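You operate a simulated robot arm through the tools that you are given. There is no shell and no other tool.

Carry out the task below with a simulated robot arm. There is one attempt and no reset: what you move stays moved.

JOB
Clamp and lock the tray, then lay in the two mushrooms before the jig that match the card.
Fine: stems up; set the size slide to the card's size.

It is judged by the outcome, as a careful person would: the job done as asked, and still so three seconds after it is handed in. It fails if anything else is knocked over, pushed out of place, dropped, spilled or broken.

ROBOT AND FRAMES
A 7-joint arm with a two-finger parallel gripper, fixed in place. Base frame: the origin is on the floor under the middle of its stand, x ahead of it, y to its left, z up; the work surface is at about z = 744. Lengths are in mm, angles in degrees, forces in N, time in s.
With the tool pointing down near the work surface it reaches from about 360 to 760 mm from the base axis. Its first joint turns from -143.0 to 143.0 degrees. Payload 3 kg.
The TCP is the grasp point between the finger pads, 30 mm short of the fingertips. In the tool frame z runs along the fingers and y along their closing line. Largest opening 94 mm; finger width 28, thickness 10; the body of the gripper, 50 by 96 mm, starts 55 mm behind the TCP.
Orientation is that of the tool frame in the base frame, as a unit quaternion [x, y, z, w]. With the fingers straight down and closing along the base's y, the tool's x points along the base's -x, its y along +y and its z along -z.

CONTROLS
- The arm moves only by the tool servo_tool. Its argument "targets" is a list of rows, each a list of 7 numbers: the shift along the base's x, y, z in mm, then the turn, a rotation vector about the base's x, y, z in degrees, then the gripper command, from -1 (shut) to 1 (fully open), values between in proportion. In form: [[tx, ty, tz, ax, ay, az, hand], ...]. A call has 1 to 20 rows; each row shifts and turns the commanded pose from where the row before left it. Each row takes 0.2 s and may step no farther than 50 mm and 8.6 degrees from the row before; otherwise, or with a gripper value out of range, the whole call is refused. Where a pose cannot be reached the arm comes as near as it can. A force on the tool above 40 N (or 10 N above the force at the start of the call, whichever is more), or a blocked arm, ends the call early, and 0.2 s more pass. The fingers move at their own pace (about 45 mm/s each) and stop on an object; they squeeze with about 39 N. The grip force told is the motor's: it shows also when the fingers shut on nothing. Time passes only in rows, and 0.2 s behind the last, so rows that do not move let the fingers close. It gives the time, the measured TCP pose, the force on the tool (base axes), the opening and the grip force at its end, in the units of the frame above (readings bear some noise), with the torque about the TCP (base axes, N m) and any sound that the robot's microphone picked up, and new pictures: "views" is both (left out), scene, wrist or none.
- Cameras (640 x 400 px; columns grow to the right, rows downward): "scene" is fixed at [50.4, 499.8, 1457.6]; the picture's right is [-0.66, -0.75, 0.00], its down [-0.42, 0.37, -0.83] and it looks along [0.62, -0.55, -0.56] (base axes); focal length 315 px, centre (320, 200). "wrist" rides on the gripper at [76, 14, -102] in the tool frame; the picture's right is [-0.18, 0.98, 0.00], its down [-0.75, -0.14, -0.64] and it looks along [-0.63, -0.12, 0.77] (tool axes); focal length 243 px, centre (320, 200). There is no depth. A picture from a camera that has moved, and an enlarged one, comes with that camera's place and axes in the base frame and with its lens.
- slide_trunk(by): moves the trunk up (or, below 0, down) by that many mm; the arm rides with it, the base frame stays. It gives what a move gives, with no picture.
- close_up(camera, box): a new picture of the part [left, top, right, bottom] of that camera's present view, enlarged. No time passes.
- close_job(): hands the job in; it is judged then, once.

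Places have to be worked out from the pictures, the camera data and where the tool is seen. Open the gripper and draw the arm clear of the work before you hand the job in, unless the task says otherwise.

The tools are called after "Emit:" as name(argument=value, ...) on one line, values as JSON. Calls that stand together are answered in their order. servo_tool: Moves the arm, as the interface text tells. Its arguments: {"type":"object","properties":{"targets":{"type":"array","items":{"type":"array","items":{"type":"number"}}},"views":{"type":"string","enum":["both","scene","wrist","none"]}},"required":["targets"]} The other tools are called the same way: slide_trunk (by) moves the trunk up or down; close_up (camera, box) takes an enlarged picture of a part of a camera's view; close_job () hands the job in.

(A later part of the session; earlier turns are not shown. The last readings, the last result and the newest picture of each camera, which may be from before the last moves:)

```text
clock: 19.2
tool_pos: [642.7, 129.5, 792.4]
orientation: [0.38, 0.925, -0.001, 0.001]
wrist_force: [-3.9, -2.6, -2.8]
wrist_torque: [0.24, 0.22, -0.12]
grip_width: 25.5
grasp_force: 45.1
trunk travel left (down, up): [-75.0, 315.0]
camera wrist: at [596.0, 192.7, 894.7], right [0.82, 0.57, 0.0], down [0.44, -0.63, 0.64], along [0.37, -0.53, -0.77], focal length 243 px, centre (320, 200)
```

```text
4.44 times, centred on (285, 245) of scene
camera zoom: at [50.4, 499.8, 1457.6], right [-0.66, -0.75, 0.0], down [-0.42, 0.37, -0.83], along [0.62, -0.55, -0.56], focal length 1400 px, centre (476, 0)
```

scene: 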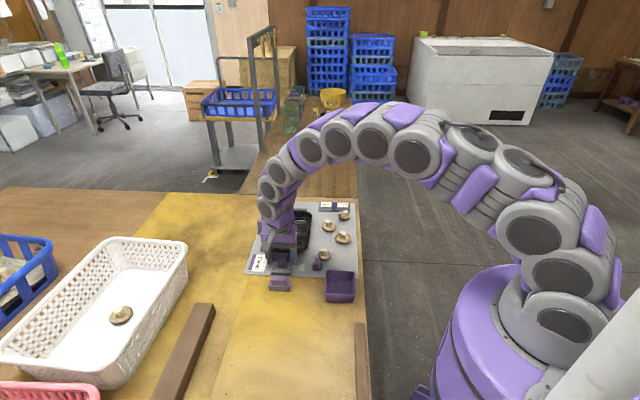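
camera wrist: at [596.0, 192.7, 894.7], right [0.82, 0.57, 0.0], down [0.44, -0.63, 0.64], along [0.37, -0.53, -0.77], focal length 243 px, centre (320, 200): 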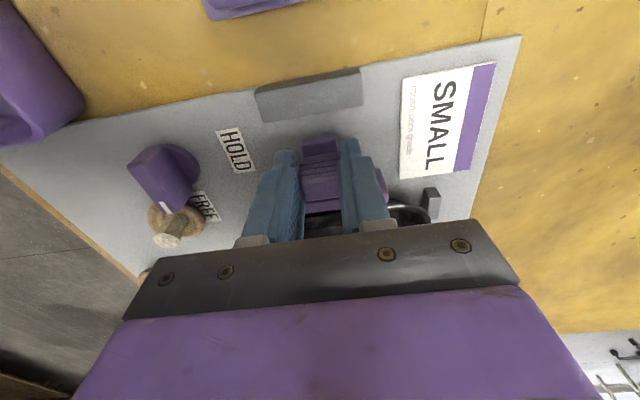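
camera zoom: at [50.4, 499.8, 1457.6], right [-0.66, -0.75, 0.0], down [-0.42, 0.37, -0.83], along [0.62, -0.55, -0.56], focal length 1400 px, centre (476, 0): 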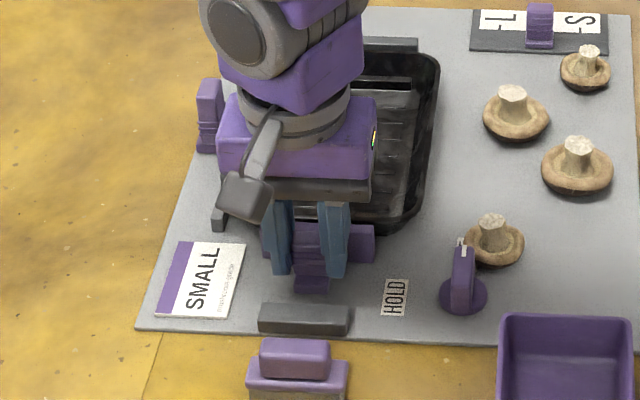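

The clamp slides freely with the hand (moved 12 mm). I continue in smaller steps until it meets the tray and the tray meets the far stop.

Emit:
servo_tool(targets=[[1.8, -1.8, 0, 0, 0, 0, -1], [1.8, -1.8, 0, 0, 0, 0, -1], [1.8, -1.8, 0, 0, 0, 0, -1]], views="none")

Emit:
servo_tool(targets=[[1.4, -1.4, 0, 0, 0, 0, -1], [1.4, -1.4, 0, 0, 0, 0, -1]], views="none")

Emit:
close_up(camera="scene", box=[245, 200, 325, 290])

```text
clock: 20.0
tool_pos: [647.3, 123.1, 791.9]
orientation: [0.38, 0.925, -0.001, 0.0]
wrist_force: [-1.1, 0.2, -2.5]
wrist_torque: [0.32, 0.35, -0.12]
grip_width: 25.4
grasp_force: 45.1
trunk travel left (down, up): [-75.0, 315.0]
```

```text
clock: 20.6
tool_pos: [649.8, 120.3, 791.8]
orientation: [0.38, 0.925, -0.001, 0.0]
wrist_force: [-0.4, -0.2, -1.3]
wrist_torque: [0.22, 0.22, -0.09]
grip_width: 25.6
grasp_force: 45.3
trunk travel left (down, up): [-75.0, 315.0]
```

```text
4.44 times, centred on (285, 245) of scene
camera zoom: at [50.4, 499.8, 1457.6], right [-0.66, -0.75, 0.0], down [-0.42, 0.37, -0.83], along [0.62, -0.55, -0.56], focal length 1400 px, centre (476, 0)
```

zoom: 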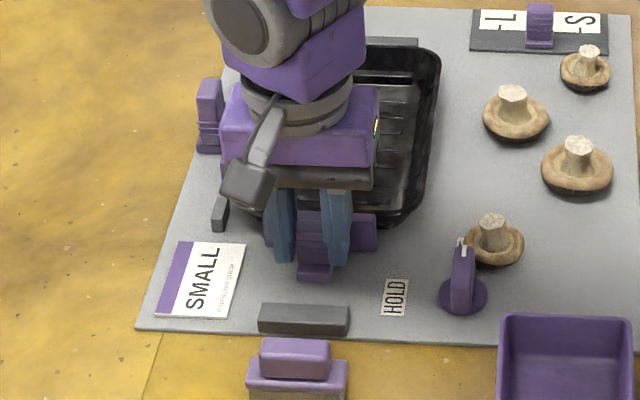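

No resistance yet after 24 mm. I keep going by small steps.

Emit:
servo_tool(targets=[[1.4, -1.4, 0, 0, 0, 0, -1], [1.4, -1.4, 0, 0, 0, 0, -1]], views="none")

Emit:
close_up(camera="scene", box=[245, 200, 325, 260])

Emit:
close_up(camera="wrist", box=[240, 100, 460, 240])

```text
clock: 21.2
tool_pos: [652.5, 118.0, 792.5]
orientation: [0.38, 0.925, -0.001, 0.001]
wrist_force: [-1.0, 0.1, 1.0]
wrist_torque: [0.07, 0.12, -0.14]
grip_width: 25.3
grasp_force: 44.6
trunk travel left (down, up): [-75.0, 315.0]
```

```text
6.67 times, centred on (285, 230) of scene
camera zoom: at [50.4, 499.8, 1457.6], right [-0.66, -0.75, 0.0], down [-0.42, 0.37, -0.83], along [0.62, -0.55, -0.56], focal length 2100 px, centre (553, 0)
```

zoom: 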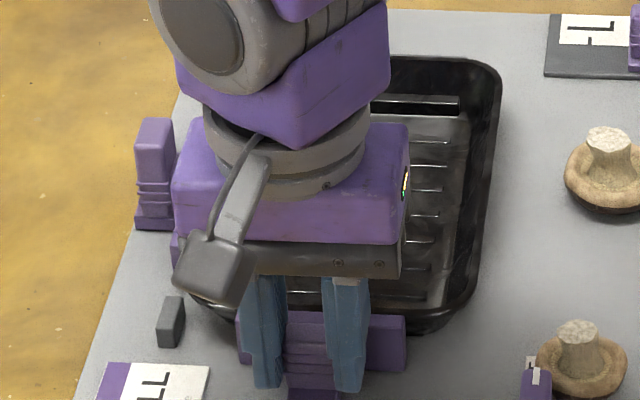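

```text
2.86 times, centred on (350, 170) of wrist
camera zoom: at [607.0, 181.8, 894.6], right [0.82, 0.57, 0.0], down [0.44, -0.63, 0.64], along [0.37, -0.53, -0.77], focal length 693 px, centre (234, 286)
```

zoom: 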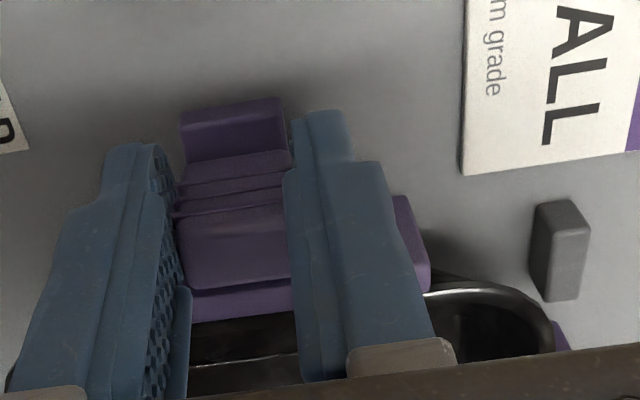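

The tray is moving with the clamp now (its far rim advanced ~15 mm), still no stop reached. I continue in small steps and watch the force.

Emit:
servo_tool(targets=[[1.1, -1.1, 0, 0, 0, 0, -1], [1.1, -1.1, 0, 0, 0, 0, -1]], views="none")

Emit:
close_up(camera="scene", box=[245, 200, 325, 260])

```text
clock: 21.8
tool_pos: [655.0, 116.0, 792.8]
orientation: [0.38, 0.925, -0.001, 0.001]
wrist_force: [-3.0, 1.9, 0.8]
wrist_torque: [-0.11, -0.27, -0.25]
grip_width: 25.5
grasp_force: 45.6
trunk travel left (down, up): [-75.0, 315.0]
```

```text
6.67 times, centred on (285, 230) of scene
camera zoom: at [50.4, 499.8, 1457.6], right [-0.66, -0.75, 0.0], down [-0.42, 0.37, -0.83], along [0.62, -0.55, -0.56], focal length 2100 px, centre (553, 0)
```

zoom: 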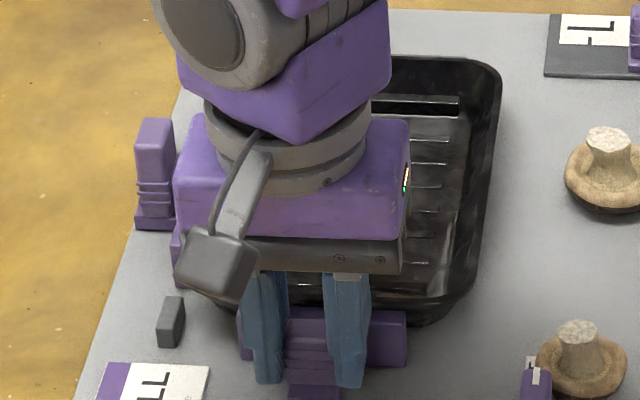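

Force begins to rise (≈3.5 N against the push) and the far rim no longer moves: the tray seems to be at the stop. I push a little more to seat it.

Emit:
servo_tool(targets=[[1.1, -1.1, 0, 0, 0, 0, -1], [0, 0, 0, 0, 0, 0, -1]], views="none")

Emit:
close_up(camera="scene", box=[245, 200, 325, 260])

```text
clock: 22.4
tool_pos: [654.3, 115.5, 793.2]
orientation: [0.379, 0.925, -0.001, 0.001]
wrist_force: [-11.4, 7.1, 2.4]
wrist_torque: [0.25, 0.24, -0.21]
grip_width: 25.8
grasp_force: 45.1
trunk travel left (down, up): [-75.0, 315.0]
```

```text
6.67 times, centred on (285, 230) of scene
camera zoom: at [50.4, 499.8, 1457.6], right [-0.66, -0.75, 0.0], down [-0.42, 0.37, -0.83], along [0.62, -0.55, -0.56], focal length 2100 px, centre (553, 0)
```

zoom: 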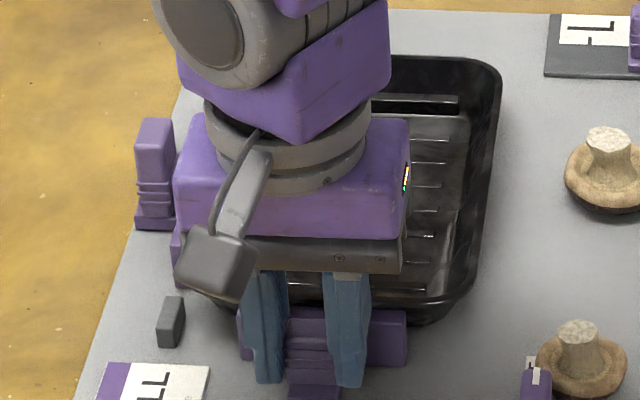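

The clamp is pressing the tray at 13 N against the far stop. I release it, back straight up and inspect.

Emit:
servo_tool(targets=[[0, 0, 0, 0, 0, 0, 0.3], [0, 0, 0, 0, 0, 0, 0.3], [0, 0, 0, 0, 0, 0, 0.3], [0, 0, 20, 0, 0, 0, 0.3], [0, 0, 40, 0, 0, 0, 0.3], [-10, 10, 45, 0, 0, 0, 0.3], [-20, 20, 45, 0, 0, 0, 1]], views="both")

Emit:
close_up(camera="scene", box=[240, 195, 330, 275])

Emit:
close_up(camera="wrist", box=[220, 60, 420, 245])

```text
refused: row 7 steps farther than a row can; nothing moved
```

```text
5.00 times, centred on (285, 235) of scene
camera zoom: at [50.4, 499.8, 1457.6], right [-0.66, -0.75, 0.0], down [-0.42, 0.37, -0.83], along [0.62, -0.55, -0.56], focal length 1575 px, centre (495, 25)
```

zoom: 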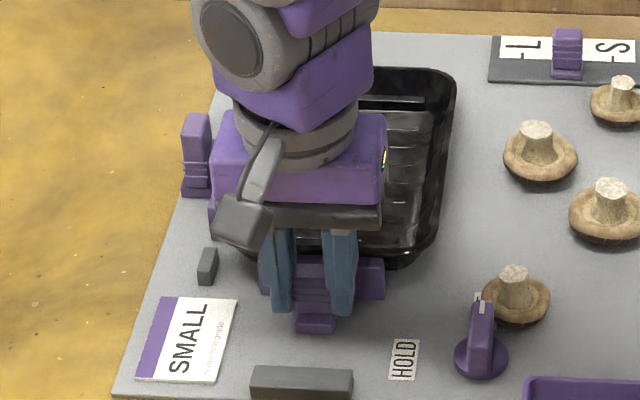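

```text
2.16 times, centred on (320, 152) of wrist
camera zoom: at [609.2, 179.6, 894.7], right [0.82, 0.57, 0.0], down [0.44, -0.63, 0.64], along [0.37, -0.53, -0.77], focal length 525 px, centre (320, 303)
```

zoom: 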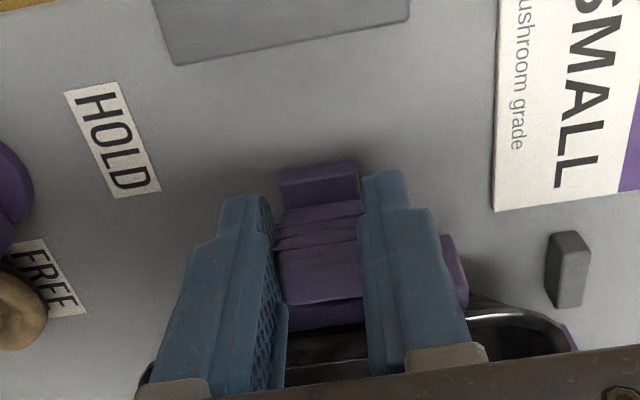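

The call was refused for a too-long last row; I repeat it with a shorter step.

Emit:
servo_tool(targets=[[0, 0, 0, 0, 0, 0, 0.3], [0, 0, 0, 0, 0, 0, 0.3], [0, 0, 0, 0, 0, 0, 0.3], [0, 0, 20, 0, 0, 0, 0.3], [0, 0, 40, 0, 0, 0, 0.3], [-15, 15, 40, 0, 0, 0, 0.3], [-20, 20, 40, 0, 0, 0, 1], [-20, 20, 30, 0, 0, 0, 1]], views="both")

Emit:
close_up(camera="scene", box=[240, 195, 330, 275])

Emit:
close_up(camera="wrist", box=[220, 30, 420, 245])

```text
clock: 24.2
tool_pos: [600.7, 170.0, 961.0]
orientation: [0.38, 0.925, -0.001, 0.0]
wrist_force: [0.0, 1.0, -0.1]
wrist_torque: [-0.02, -0.03, 0.0]
grip_width: 94.1
grasp_force: 0.1
trunk travel left (down, up): [-75.0, 315.0]
camera wrist: at [555.2, 234.6, 1063.9], right [0.82, 0.57, 0.0], down [0.44, -0.63, 0.64], along [0.37, -0.53, -0.77], focal length 243 px, centre (320, 200)
```

scene: 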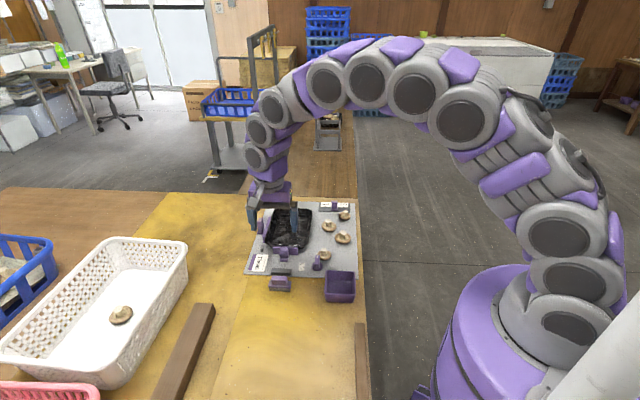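
wrist: 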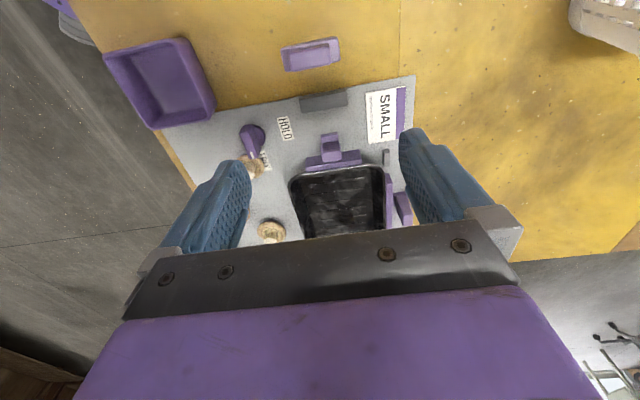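

```text
5.00 times, centred on (285, 235) of scene
camera zoom: at [50.4, 499.8, 1457.6], right [-0.66, -0.75, 0.0], down [-0.42, 0.37, -0.83], along [0.62, -0.55, -0.56], focal length 1575 px, centre (495, 25)
```

zoom: 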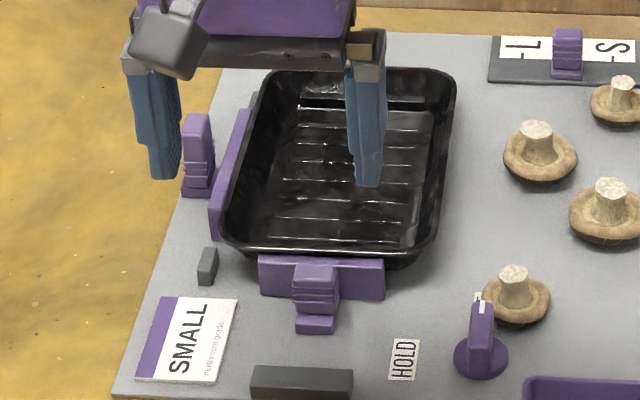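

```text
1.86 times, centred on (320, 138) of wrist
camera zoom: at [555.2, 234.6, 1063.9], right [0.82, 0.57, 0.0], down [0.44, -0.63, 0.64], along [0.37, -0.53, -0.77], focal length 451 px, centre (320, 316)
```

zoom: 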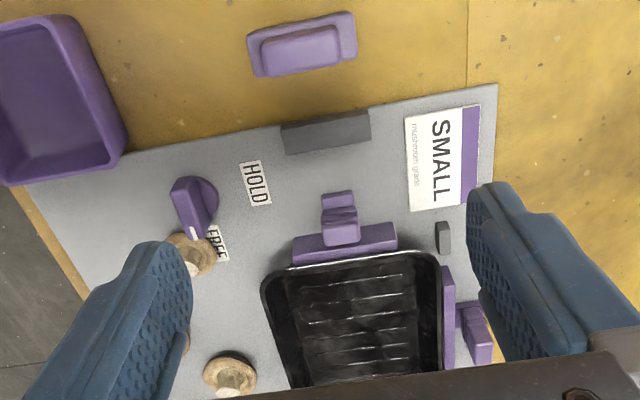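

The near clamp now bears on the tray. I look from above at the tray relative to the far stop, back posts and back clamp.

Emit:
servo_tool(targets=[[31, -20, 23, 0, 0, 0, 1], [31, -20, 23, 0, 0, 0, 1], [31, -20, 23, 0, 0, 0, 1], [28, -18, 23, 0, 0, 0, 1]], views="wrist")

Emit:
close_up(camera="wrist", box=[220, 0, 390, 190])

Emit:
close_up(camera="wrist", box=[330, 20, 390, 90])

Emit:
close_up(camera="wrist", box=[320, 90, 390, 180])

Emit:
close_up(camera="wrist", box=[260, 120, 370, 200])

```text
clock: 25.2
tool_pos: [724.7, 92.1, 1051.8]
orientation: [0.38, 0.925, -0.002, -0.001]
wrist_force: [0.0, -0.2, -0.1]
wrist_torque: [0.01, -0.02, -0.03]
grip_width: 93.8
grasp_force: 0.2
trunk travel left (down, up): [-75.0, 315.0]
camera wrist: at [677.4, 155.7, 1154.8], right [0.82, 0.57, 0.0], down [0.44, -0.63, 0.64], along [0.36, -0.53, -0.77], focal length 243 px, centre (320, 200)
```

wrist: 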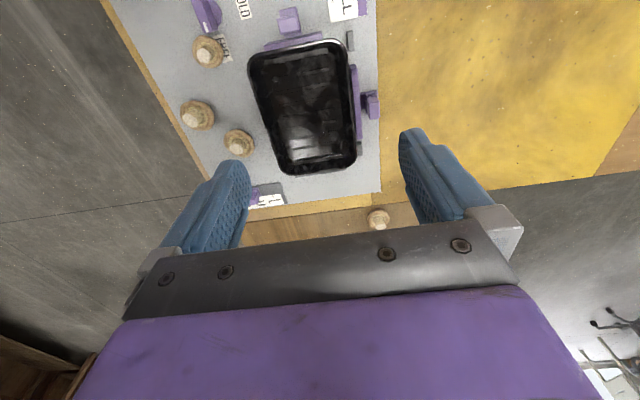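

```text
2.11 times, centred on (305, 95) of wrist
camera zoom: at [677.4, 155.7, 1154.8], right [0.82, 0.57, 0.0], down [0.44, -0.63, 0.64], along [0.36, -0.53, -0.77], focal length 511 px, centre (352, 421)
```

zoom: 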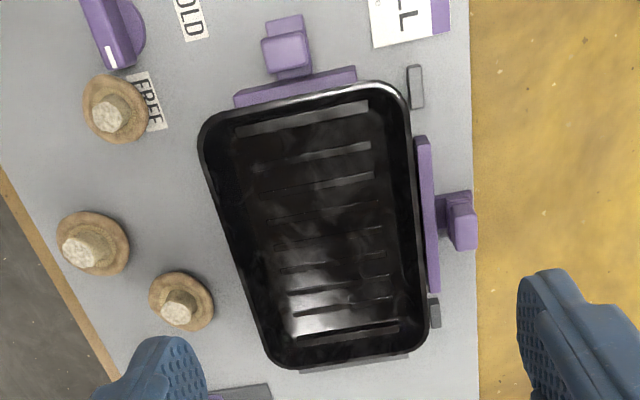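

```text
5.71 times, centred on (360, 55) of wrist
camera zoom: at [677.4, 155.7, 1154.8], right [0.82, 0.57, 0.0], down [0.44, -0.63, 0.64], along [0.36, -0.53, -0.77], focal length 1386 px, centre (91, 1029)
```

zoom: 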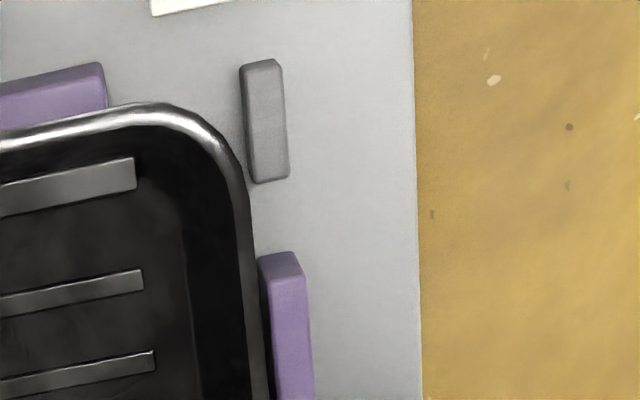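

```text
4.44 times, centred on (355, 135) of wrist
camera zoom: at [677.4, 155.7, 1154.8], right [0.82, 0.57, 0.0], down [0.44, -0.63, 0.64], along [0.36, -0.53, -0.77], focal length 1078 px, centre (164, 489)
```

zoom: 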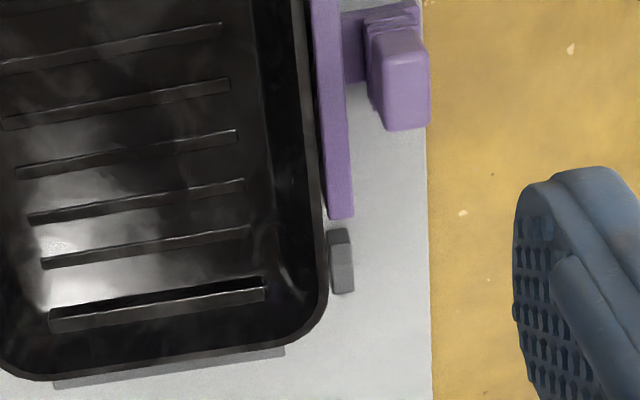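

```text
5.00 times, centred on (315, 160) of wrist
camera zoom: at [677.4, 155.7, 1154.8], right [0.82, 0.57, 0.0], down [0.44, -0.63, 0.64], along [0.36, -0.53, -0.77], focal length 1213 px, centre (345, 400)
```

zoom: 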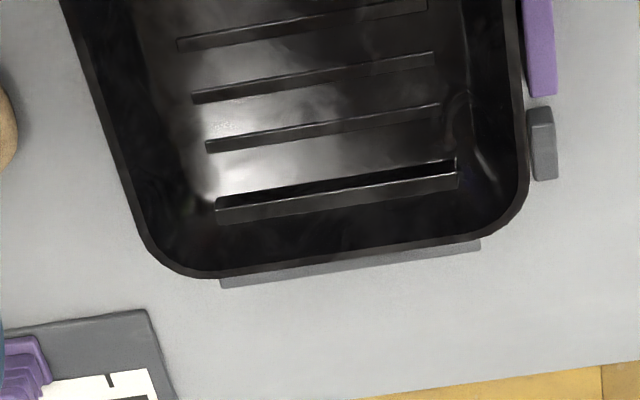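

The tray's rim now overhangs the far stop, so its wall is seated there under the clamp. I look more closely at the back slider for labels or hints, and at the knob area.

Emit:
close_up(camera="wrist", box=[345, 60, 390, 125])

Emit:
close_up(camera="scene", box=[250, 205, 285, 260])

Emit:
close_up(camera="scene", box=[262, 268, 300, 298])

Emit:
close_up(camera="wrist", box=[185, 0, 260, 75])

```text
6.15 times, centred on (368, 92) of wrist
camera zoom: at [677.4, 155.7, 1154.8], right [0.82, 0.57, 0.0], down [0.44, -0.63, 0.64], along [0.36, -0.53, -0.77], focal length 1493 px, centre (28, 862)
```

zoom: 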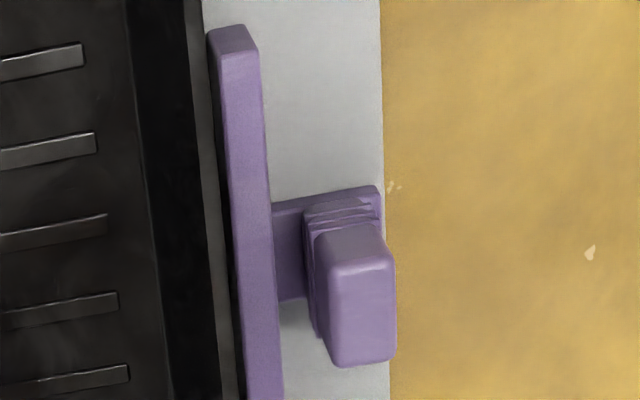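

```text
7.27 times, centred on (268, 232) of scene
camera zoom: at [50.4, 499.8, 1457.6], right [-0.66, -0.75, 0.0], down [-0.42, 0.37, -0.83], along [0.62, -0.55, -0.56], focal length 2290 px, centre (702, -36)
```

zoom: 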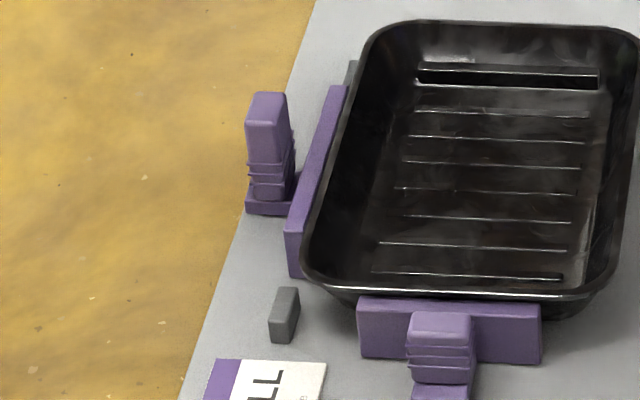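

```text
13.33 times, centred on (281, 283) of scene
camera zoom: at [50.4, 499.8, 1457.6], right [-0.66, -0.75, 0.0], down [-0.42, 0.37, -0.83], along [0.62, -0.55, -0.56], focal length 4199 px, centre (840, -907)
```

zoom: 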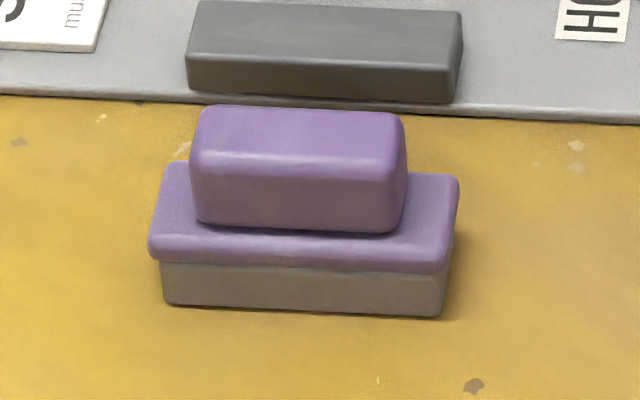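

```text
5.33 times, centred on (222, 38) of wrist
camera zoom: at [677.4, 155.7, 1154.8], right [0.82, 0.57, 0.0], down [0.44, -0.63, 0.64], along [0.36, -0.53, -0.77], focal length 1294 px, centre (840, 1067)
```

zoom: 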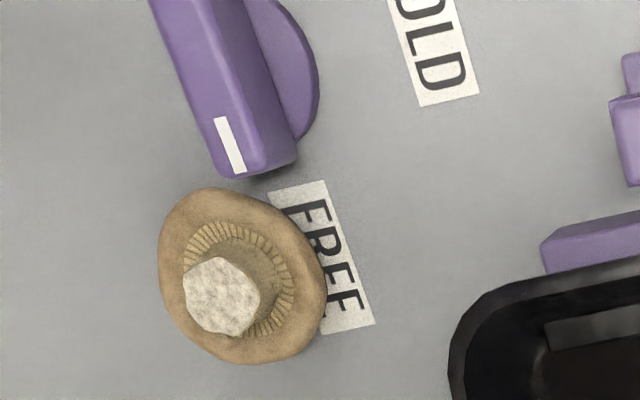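

No labels on the back slider; it mirrors the near clamp with a ~3 mm gap to the rim, so a gentle push until its pad touches the tray is the sensible completion of clamping. It lies at r≈825, so I turn the gripper to yaw +45° and tilt it outward 35° to reach it, stopping high first.

Emit:
servo_tool(targets=[[-3.2, -5.6, -4.7, 0, 0, 8.17, 0.3], [-3.2, -5.6, -4.7, 0, 0, 8.17, 0.3], [-3.2, -5.6, -4.7, 0, 0, 8.17, 0.3], [-3.2, -5.6, -4.7, 0, 0, 8.17, 0.3], [-3.2, -5.6, -4.7, 0, 0, 8.17, 0.3], [-3.2, -5.6, -4.7, 0, 0, 8.17, 0.3], [-3.2, -5.6, -4.7, 0, 0, 8.17, 0.3], [-3.2, -5.6, -4.7, 0, 0, 8.17, 0.3], [-3.2, -5.6, -4.7, 0, 0, 8.17, 0.3], [-3.2, -5.6, -4.7, 0, 0, 8.17, 0.3], [-3.2, -5.6, -4.7, 0, 0, 8.17, 0.3], [15.8, 3, -20, 4.95, -4.95, 0, 0.3], [15.8, 3, -20, 4.95, -4.95, 0, 0.3], [15.8, 3, -20, 4.95, -4.95, 0, 0.3], [15.8, 3, -20, 4.95, -4.95, 0, 0.3], [15.8, 3, -20, 4.95, -4.95, 0, 0.3]], views="both")

```text
clock: 28.6
tool_pos: [768.0, 43.5, 902.7]
orientation: [-0.366, 0.88, 0.115, 0.28]
wrist_force: [-0.4, -0.2, -0.2]
wrist_torque: [0.03, -0.02, 0.0]
grip_width: 61.1
grasp_force: 0.0
trunk travel left (down, up): [-75.0, 315.0]
camera wrist: at [669.5, -31.4, 942.4], right [-0.59, 0.8, 0.1], down [0.27, 0.08, 0.96], along [0.76, 0.59, -0.26], focal length 243 px, centre (320, 200)
```

scene: 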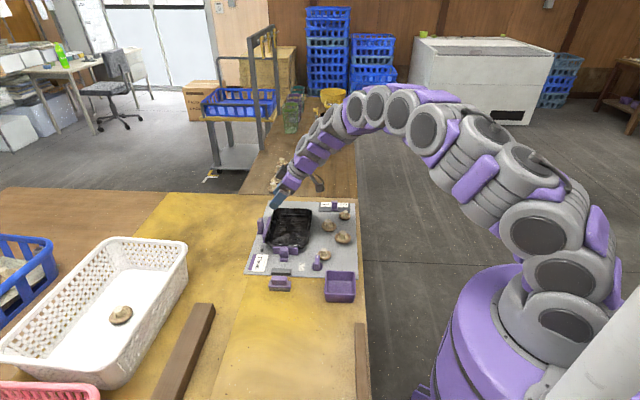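
wrist: 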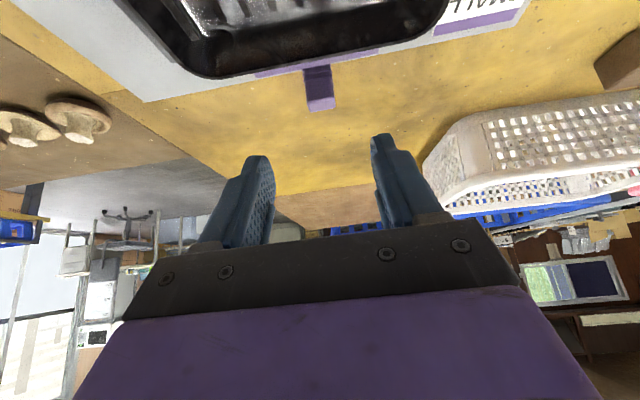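

The tilted pose is reachable. I zoom on the back handle to check its place and the bar-rim gap.

Emit:
close_up(camera="wrist", box=[240, 40, 400, 140])

Emit:
close_up(camera="scene", box=[240, 180, 320, 250])

```text
4.00 times, centred on (320, 90) of wrist
camera zoom: at [669.5, -31.4, 942.4], right [-0.59, 0.8, 0.1], down [0.27, 0.08, 0.96], along [0.76, 0.59, -0.26], focal length 970 px, centre (320, 640)
```

zoom: 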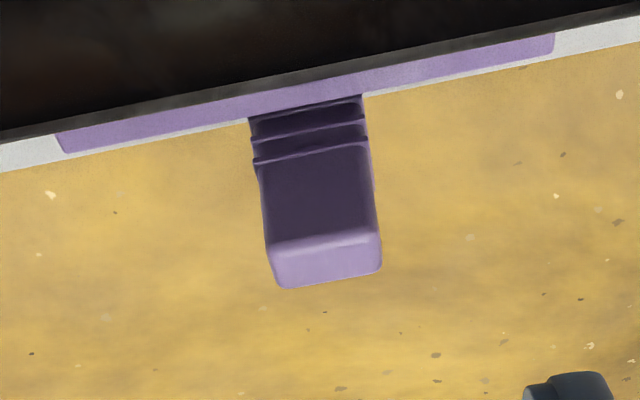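

```text
5.71 times, centred on (280, 215) of scene
camera zoom: at [50.4, 499.8, 1457.6], right [-0.66, -0.75, 0.0], down [-0.42, 0.37, -0.83], along [0.62, -0.55, -0.56], focal length 1800 px, centre (549, 114)
```

zoom: 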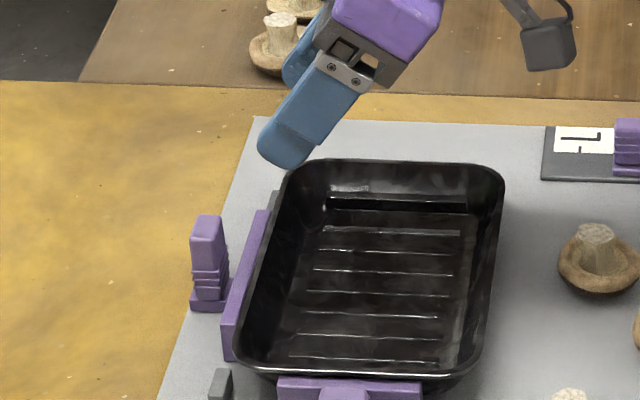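

Handle top is about (817, 96, 796). I move in so the fingers straddle it, then check before closing.

Emit:
servo_tool(targets=[[14, 15.2, -35, 0, 0, 0, 0.3], [14, 15.2, -35, 0, 0, 0, 0.3], [9, 10, -23, 0, 0, 0, 0.3]], views="both")

Emit:
close_up(camera="scene", box=[240, 195, 300, 250])

Emit:
close_up(camera="wrist", box=[220, 60, 420, 230])

```text
clock: 29.4
tool_pos: [804.0, 86.4, 808.3]
orientation: [-0.367, 0.88, 0.115, 0.277]
wrist_force: [0.3, -0.2, 0.4]
wrist_torque: [0.01, 0.0, -0.03]
grip_width: 61.1
grasp_force: 0.1
trunk travel left (down, up): [-75.0, 315.0]
camera wrist: at [706.3, 9.8, 848.9], right [-0.59, 0.8, 0.11], down [0.28, 0.08, 0.96], along [0.76, 0.59, -0.27], focal length 243 px, centre (320, 200)
```

scene: 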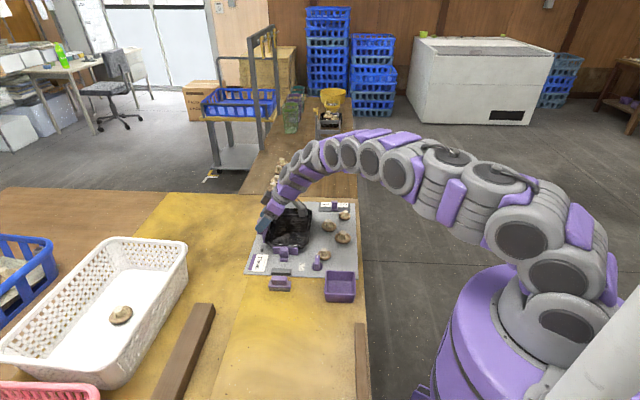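
wrist: 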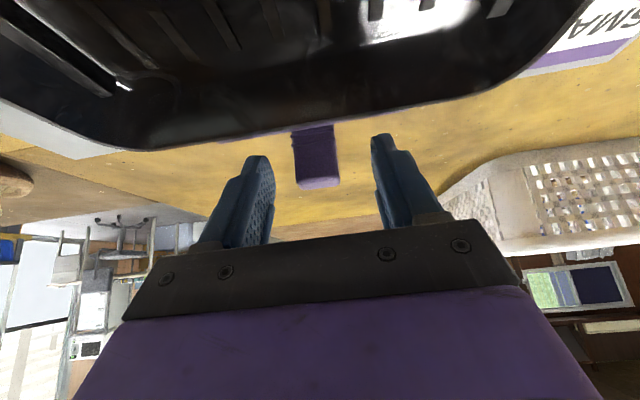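

```text
7.27 times, centred on (270, 222) of scene
camera zoom: at [50.4, 499.8, 1457.6], right [-0.66, -0.75, 0.0], down [-0.42, 0.37, -0.83], along [0.62, -0.55, -0.56], focal length 2290 px, centre (684, 36)
```

zoom: 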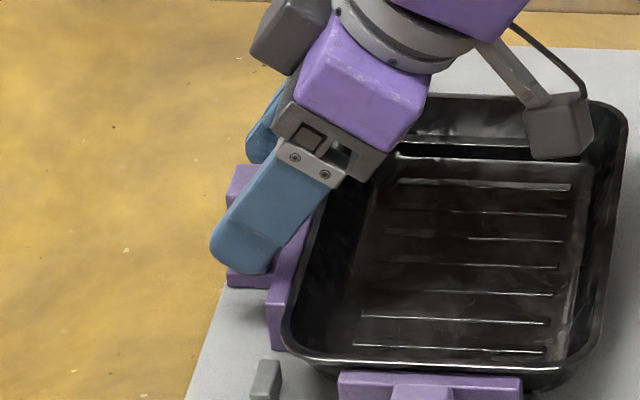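

```text
2.35 times, centred on (320, 145) of wrist
camera zoom: at [706.3, 9.8, 848.9], right [-0.59, 0.8, 0.11], down [0.28, 0.08, 0.96], along [0.76, 0.59, -0.27], focal length 571 px, centre (320, 329)
```

zoom: 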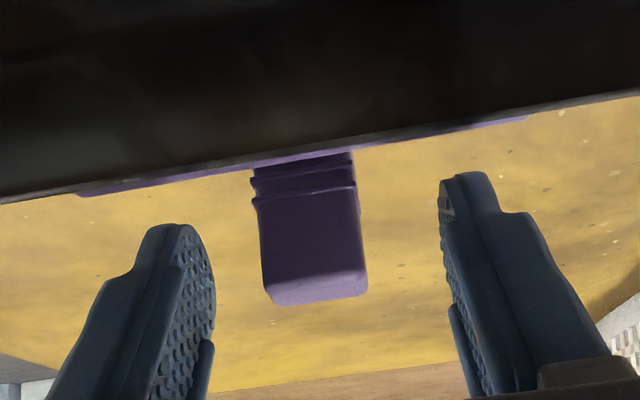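

The fingers straddle the handle (top z≈798). I move 9 mm further in and close gently on it.

Emit:
servo_tool(targets=[[4.5, 3.5, -8, 0, 0, 0, 0.3], [0, 0, 0, 0, 0, 0, 0.3], [0, 0, 0, 0, 0, 0, -1], [0, 0, 0, 0, 0, 0, -1], [0, 0, 0, 0, 0, 0, -1], [0, 0, 0, 0, 0, 0, -1]], views="both")

Emit:
close_up(camera="wrist", box=[220, 60, 420, 230])

Emit:
close_up(camera="scene", box=[240, 195, 300, 250])

```text
clock: 30.8
tool_pos: [808.8, 87.5, 803.5]
orientation: [-0.366, 0.881, 0.115, 0.278]
wrist_force: [4.1, -4.0, 1.6]
wrist_torque: [-0.05, 0.07, -0.32]
grip_width: 25.6
grasp_force: 44.9
trunk travel left (down, up): [-75.0, 315.0]
camera wrist: at [711.2, 12.0, 842.5], right [-0.59, 0.8, 0.1], down [0.27, 0.08, 0.96], along [0.76, 0.59, -0.26], focal length 243 px, centre (320, 200)
```

scene: 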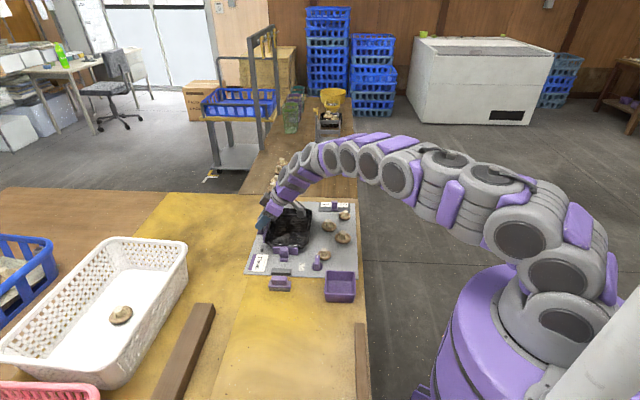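
wrist: 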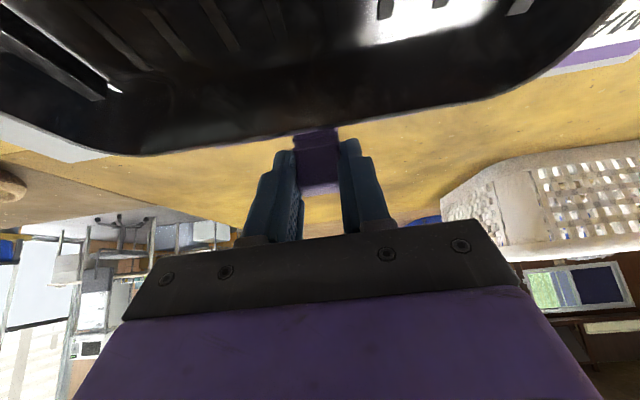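

```text
2.35 times, centred on (320, 145) of wrist
camera zoom: at [711.2, 12.0, 842.5], right [-0.59, 0.8, 0.1], down [0.27, 0.08, 0.96], along [0.76, 0.59, -0.26], focal length 571 px, centre (320, 329)
```

zoom: 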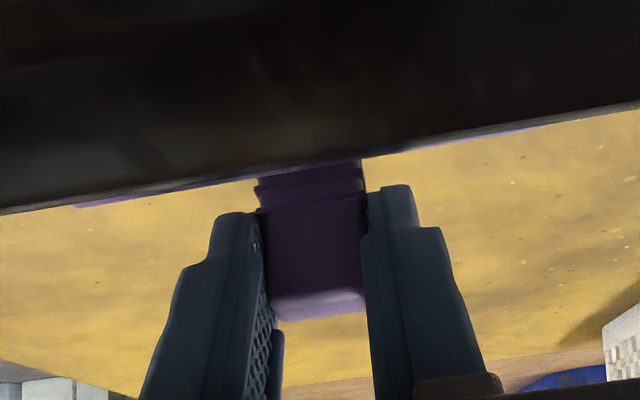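

```text
7.27 times, centred on (270, 222) of scene
camera zoom: at [50.4, 499.8, 1457.6], right [-0.66, -0.75, 0.0], down [-0.42, 0.37, -0.83], along [0.62, -0.55, -0.56], focal length 2290 px, centre (684, 36)
```

zoom: 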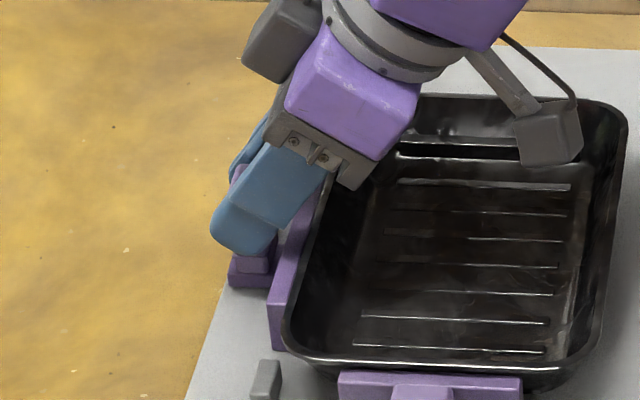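

The back handle is gripped. I nudge it toward the tray by about 2 mm and read the force.

Emit:
servo_tool(targets=[[-0.7, -0.7, 0, 0, 0, 0, -1], [-0.7, -0.7, 0, 0, 0, 0, -1]], views="none")

Emit:
close_up(camera="scene", box=[240, 195, 300, 250])

```text
clock: 31.4
tool_pos: [807.0, 86.0, 801.7]
orientation: [-0.366, 0.881, 0.114, 0.279]
wrist_force: [6.5, -4.7, 8.8]
wrist_torque: [-0.82, 0.84, -0.2]
grip_width: 25.8
grasp_force: 45.0
trunk travel left (down, up): [-75.0, 315.0]
```

```text
7.27 times, centred on (270, 222) of scene
camera zoom: at [50.4, 499.8, 1457.6], right [-0.66, -0.75, 0.0], down [-0.42, 0.37, -0.83], along [0.62, -0.55, -0.56], focal length 2290 px, centre (684, 36)
```

zoom: 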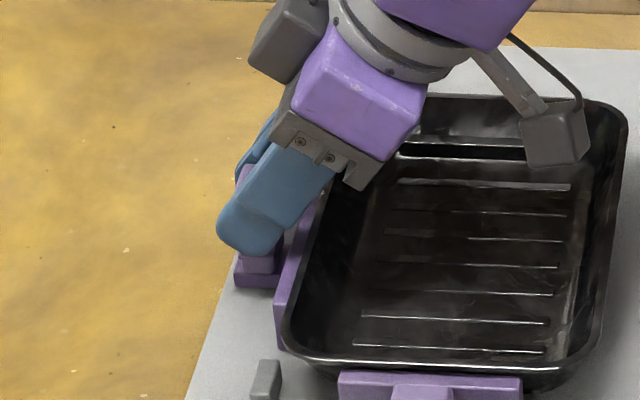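

The back slider moves freely (about 2 mm). I continue by 0.7 mm steps till the pad meets the rim.

Emit:
servo_tool(targets=[[-0.6, -0.6, 0.3, 0, 0, 0, -1]], views="none")

Emit:
servo_tool(targets=[[-0.6, -0.6, 0.3, 0, 0, 0, -1]], views="none")

Emit:
close_up(camera="scene", box=[240, 195, 340, 260])

```text
clock: 31.8
tool_pos: [807.3, 85.1, 803.6]
orientation: [-0.366, 0.881, 0.115, 0.278]
wrist_force: [6.2, -4.6, 8.7]
wrist_torque: [0.0, -0.34, -0.22]
grip_width: 25.3
grasp_force: 44.6
trunk travel left (down, up): [-75.0, 315.0]
```

```text
clock: 32.2
tool_pos: [806.4, 83.9, 801.9]
orientation: [-0.366, 0.88, 0.115, 0.278]
wrist_force: [5.7, -6.3, 6.0]
wrist_torque: [0.49, -0.72, -0.36]
grip_width: 25.5
grasp_force: 45.6
trunk travel left (down, up): [-75.0, 315.0]
```

```text
6.15 times, centred on (290, 228) of scene
camera zoom: at [50.4, 499.8, 1457.6], right [-0.66, -0.75, 0.0], down [-0.42, 0.37, -0.83], along [0.62, -0.55, -0.56], focal length 1938 px, centre (505, 31)
```

zoom: 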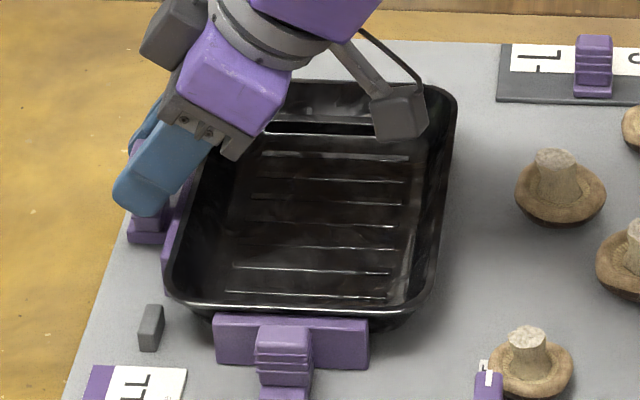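

Emit:
close_up(camera="scene", box=[258, 225, 290, 255])

Emit:
close_up(camera="wrist", box=[230, 110, 400, 170])

```text
13.33 times, centred on (274, 240) of scene
camera zoom: at [50.4, 499.8, 1457.6], right [-0.66, -0.75, 0.0], down [-0.42, 0.37, -0.83], along [0.62, -0.55, -0.56], focal length 4199 px, centre (933, -333)
```

zoom: 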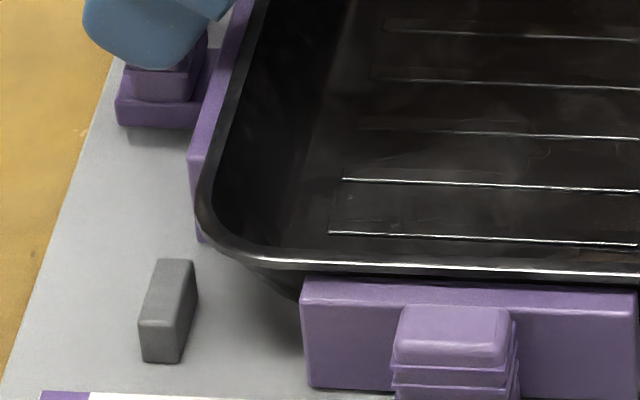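

```text
3.76 times, centred on (315, 140) of wrist
camera zoom: at [707.9, 8.6, 842.4], right [-0.59, 0.8, 0.11], down [0.27, 0.08, 0.96], along [0.76, 0.59, -0.26], focal length 913 px, centre (339, 426)
```

zoom: 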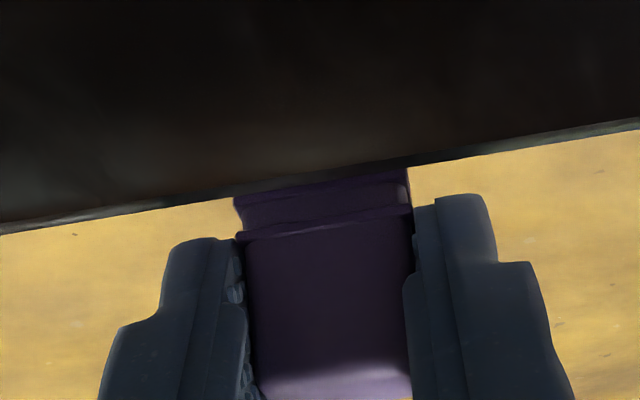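

The back pad has no stop facing it on the front side, and it sits flush between the gray locating posts, so it may be an ejector rather than a clamp. I put it back where it was, and will judge its role by whether the HOLD knob locks it.

Emit:
servo_tool(targets=[[0.65, 0.7, 0, 0, 0, 0, -1], [0.65, 0.7, 0, 0, 0, 0, -1], [0.65, 0.7, 0, 0, 0, 0, -1], [0.65, 0.7, 0, 0, 0, 0, -1]], views="none")

Emit:
close_up(camera="scene", box=[240, 195, 300, 250])

```text
clock: 33.2
tool_pos: [807.3, 87.9, 801.7]
orientation: [-0.366, 0.88, 0.115, 0.279]
wrist_force: [5.9, -6.6, 7.2]
wrist_torque: [-0.51, 0.51, -0.39]
grip_width: 25.4
grasp_force: 44.8
trunk travel left (down, up): [-75.0, 315.0]
```

```text
7.27 times, centred on (270, 222) of scene
camera zoom: at [50.4, 499.8, 1457.6], right [-0.66, -0.75, 0.0], down [-0.42, 0.37, -0.83], along [0.62, -0.55, -0.56], focal length 2290 px, centre (684, 36)
```

zoom: 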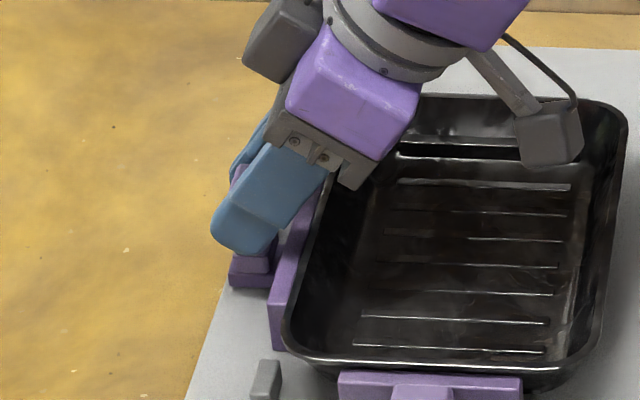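

The slider is back at its starting place. I release it, back out along the tool axis and straighten the tool.

Emit:
servo_tool(targets=[[0, 0, 0, 0, 0, 0, 0.3], [0, 0, 0, 0, 0, 0, 0.3], [0, 0, 0, 0, 0, 0, 0.3], [-15, -15, 30, 0, 0, 0, 0.3], [-18, -18, 37, 0, 0, 0, 0.3], [-18, -18, 37, 0, 0, 0, 0.3], [-20, 0, 8, -4.95, 4.95, 0, 0.3], [-20, 0, 8, -4.95, 4.95, 0, 0.3], [-20, 0, 8, -4.95, 4.95, 0, 0.3], [-20, 0, 8, -4.95, 4.95, 0, 0.3], [-20, 0, 8, -4.95, 4.95, 0, 0.3]], views="none")

Emit:
servo_tool(targets=[[-7, 2.5, 0, 0, 0, -8.2, 0.3], [-7, 2.5, 0, 0, 0, -8.2, 0.3], [-7, 2.5, 0, 0, 0, -8.2, 0.3], [-7, 2.5, 0, 0, 0, -8.2, 0.3], [-7, 2.5, 0, 0, 0, -8.2, 0.3], [-7, 2.5, 0, 0, 0, -8.2, 0.3], [-7, 2.5, 0, 0, 0, -8.2, 0.3], [-7, 2.5, 0, 0, 0, -8.2, 0.3], [-7, 2.5, 0, 0, 0, -8.2, 0.3], [-7, 2.5, 0, 0, 0, -8.2, 0.3], [-7, 2.5, 0, 0, 0, -8.2, 0.3]], views="both")

Emit:
close_up(camera="scene", box=[240, 195, 370, 300])

```text
clock: 35.6
tool_pos: [656.8, 39.3, 946.6]
orientation: [-0.385, 0.923, 0.0, -0.001]
wrist_force: [-0.2, 0.0, -0.4]
wrist_torque: [0.01, 0.01, 0.03]
grip_width: 61.2
grasp_force: 0.0
trunk travel left (down, up): [-75.0, 315.0]
```

```text
clock: 38.0
tool_pos: [579.6, 65.4, 945.4]
orientation: [0.383, 0.924, -0.001, 0.0]
wrist_force: [-1.5, -1.4, -0.3]
wrist_torque: [0.01, 0.02, 0.04]
grip_width: 61.4
grasp_force: 0.0
trunk travel left (down, up): [-75.0, 315.0]
camera wrist: at [533.8, 130.4, 1048.6], right [0.83, 0.56, 0.0], down [0.43, -0.63, 0.64], along [0.36, -0.53, -0.77], focal length 243 px, centre (320, 200)
```

scene: 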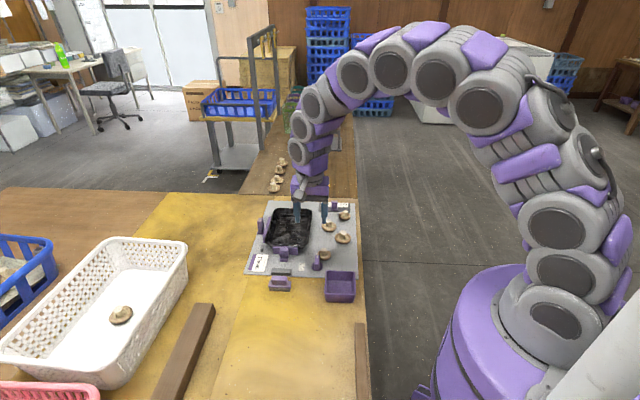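
wrist: 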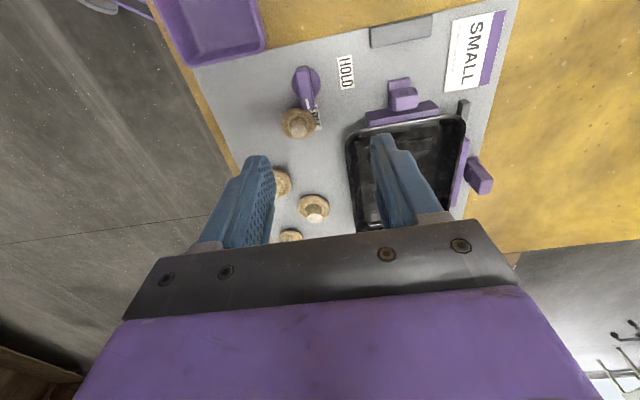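

```text
3.81 times, centred on (305, 248) of scene
camera zoom: at [50.4, 499.8, 1457.6], right [-0.66, -0.75, 0.0], down [-0.42, 0.37, -0.83], along [0.62, -0.55, -0.56], focal length 1200 px, centre (377, 19)
```

zoom: 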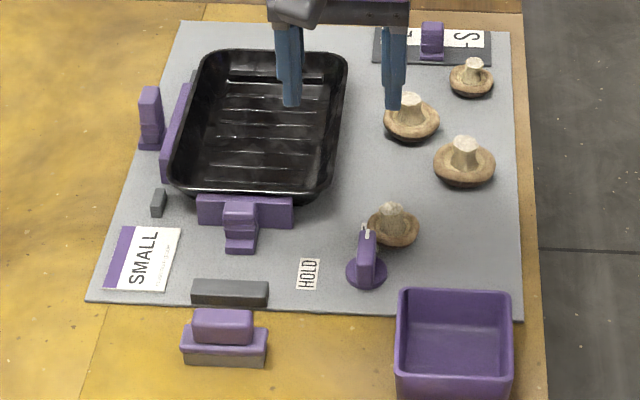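

Now the knob: I zoom in to measure its centre, height and bar direction.

Emit:
close_up(camera="wrist", box=[270, 50, 370, 145])

Emit:
close_up(camera="scene", box=[300, 240, 345, 275])

```text
4.21 times, centred on (320, 98) of wrist
camera zoom: at [533.8, 130.4, 1048.6], right [0.83, 0.56, 0.0], down [0.43, -0.63, 0.64], along [0.36, -0.53, -0.77], focal length 1022 px, centre (320, 632)
```

zoom: 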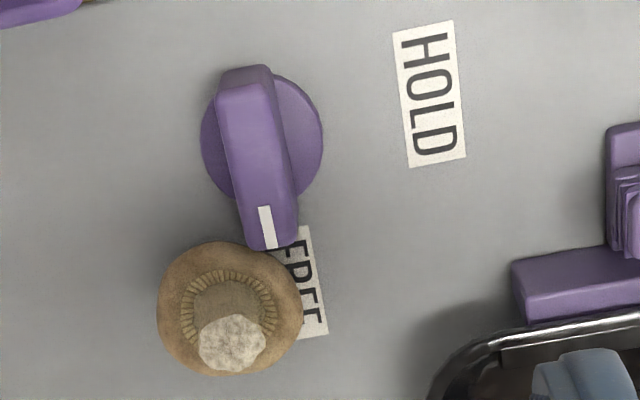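

```text
11.43 times, centred on (322, 258) of scene
camera zoom: at [50.4, 499.8, 1457.6], right [-0.66, -0.75, 0.0], down [-0.42, 0.37, -0.83], along [0.62, -0.55, -0.56], focal length 3599 px, centre (291, -457)
```

zoom: 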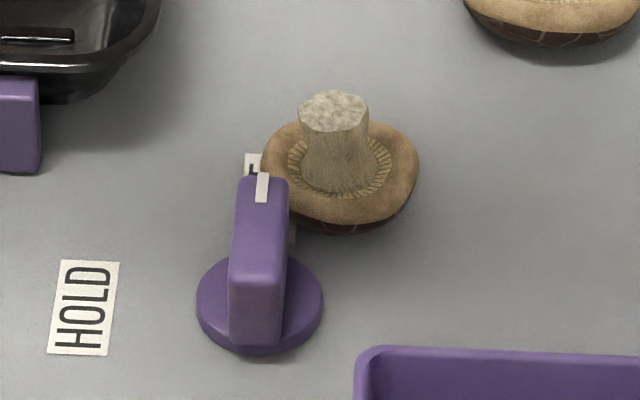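

Knob centre ≈ (562.7, 61.4), bar top z≈781, bar 12.5 mm thick, M4 sits close beside it. I go above it with a 34 mm opening.

Emit:
servo_tool(targets=[[-8.5, -2, -46, 0, 0, 0, -0.28], [-8.4, -2, -46, 0, 0, 0, -0.28], [0, 0, 0, 0, 0, 0, -0.28]], views="wrist")

Emit:
close_up(camera="wrist", box=[220, 60, 420, 240])

Emit:
close_up(camera="scene", box=[290, 215, 350, 280])

```text
clock: 38.8
tool_pos: [564.7, 61.3, 854.2]
orientation: [0.383, 0.924, -0.001, 0.0]
wrist_force: [0.1, 0.4, -0.3]
wrist_torque: [-0.02, 0.04, -0.01]
grip_width: 33.8
grasp_force: 0.2
trunk travel left (down, up): [-75.0, 315.0]
camera wrist: at [518.0, 126.0, 955.9], right [0.83, 0.56, 0.0], down [0.43, -0.63, 0.64], along [0.36, -0.53, -0.77], focal length 243 px, centre (320, 200)
```

wrist: 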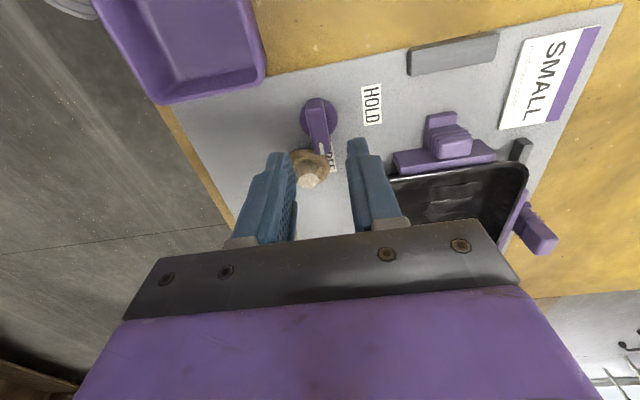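

```text
2.22 times, centred on (320, 150) of wrist
camera zoom: at [518.0, 126.0, 955.9], right [0.83, 0.56, 0.0], down [0.43, -0.63, 0.64], along [0.36, -0.53, -0.77], focal length 539 px, centre (320, 311)
```

zoom: 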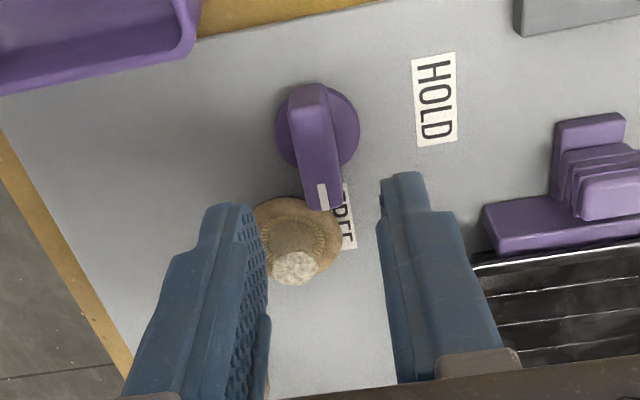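

```text
6.15 times, centred on (320, 248) of scene
camera zoom: at [50.4, 499.8, 1457.6], right [-0.66, -0.75, 0.0], down [-0.42, 0.37, -0.83], along [0.62, -0.55, -0.56], focal length 1938 px, centre (320, -92)
```

zoom: 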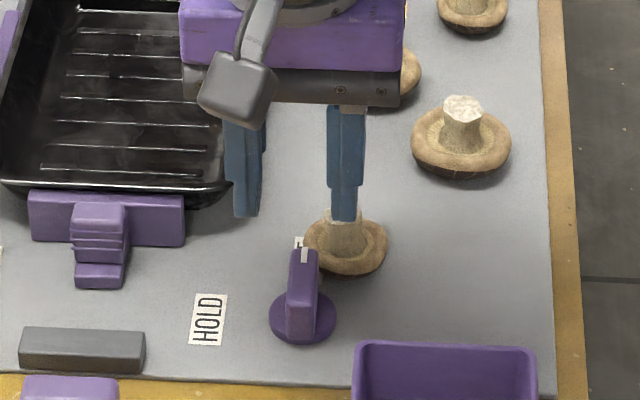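

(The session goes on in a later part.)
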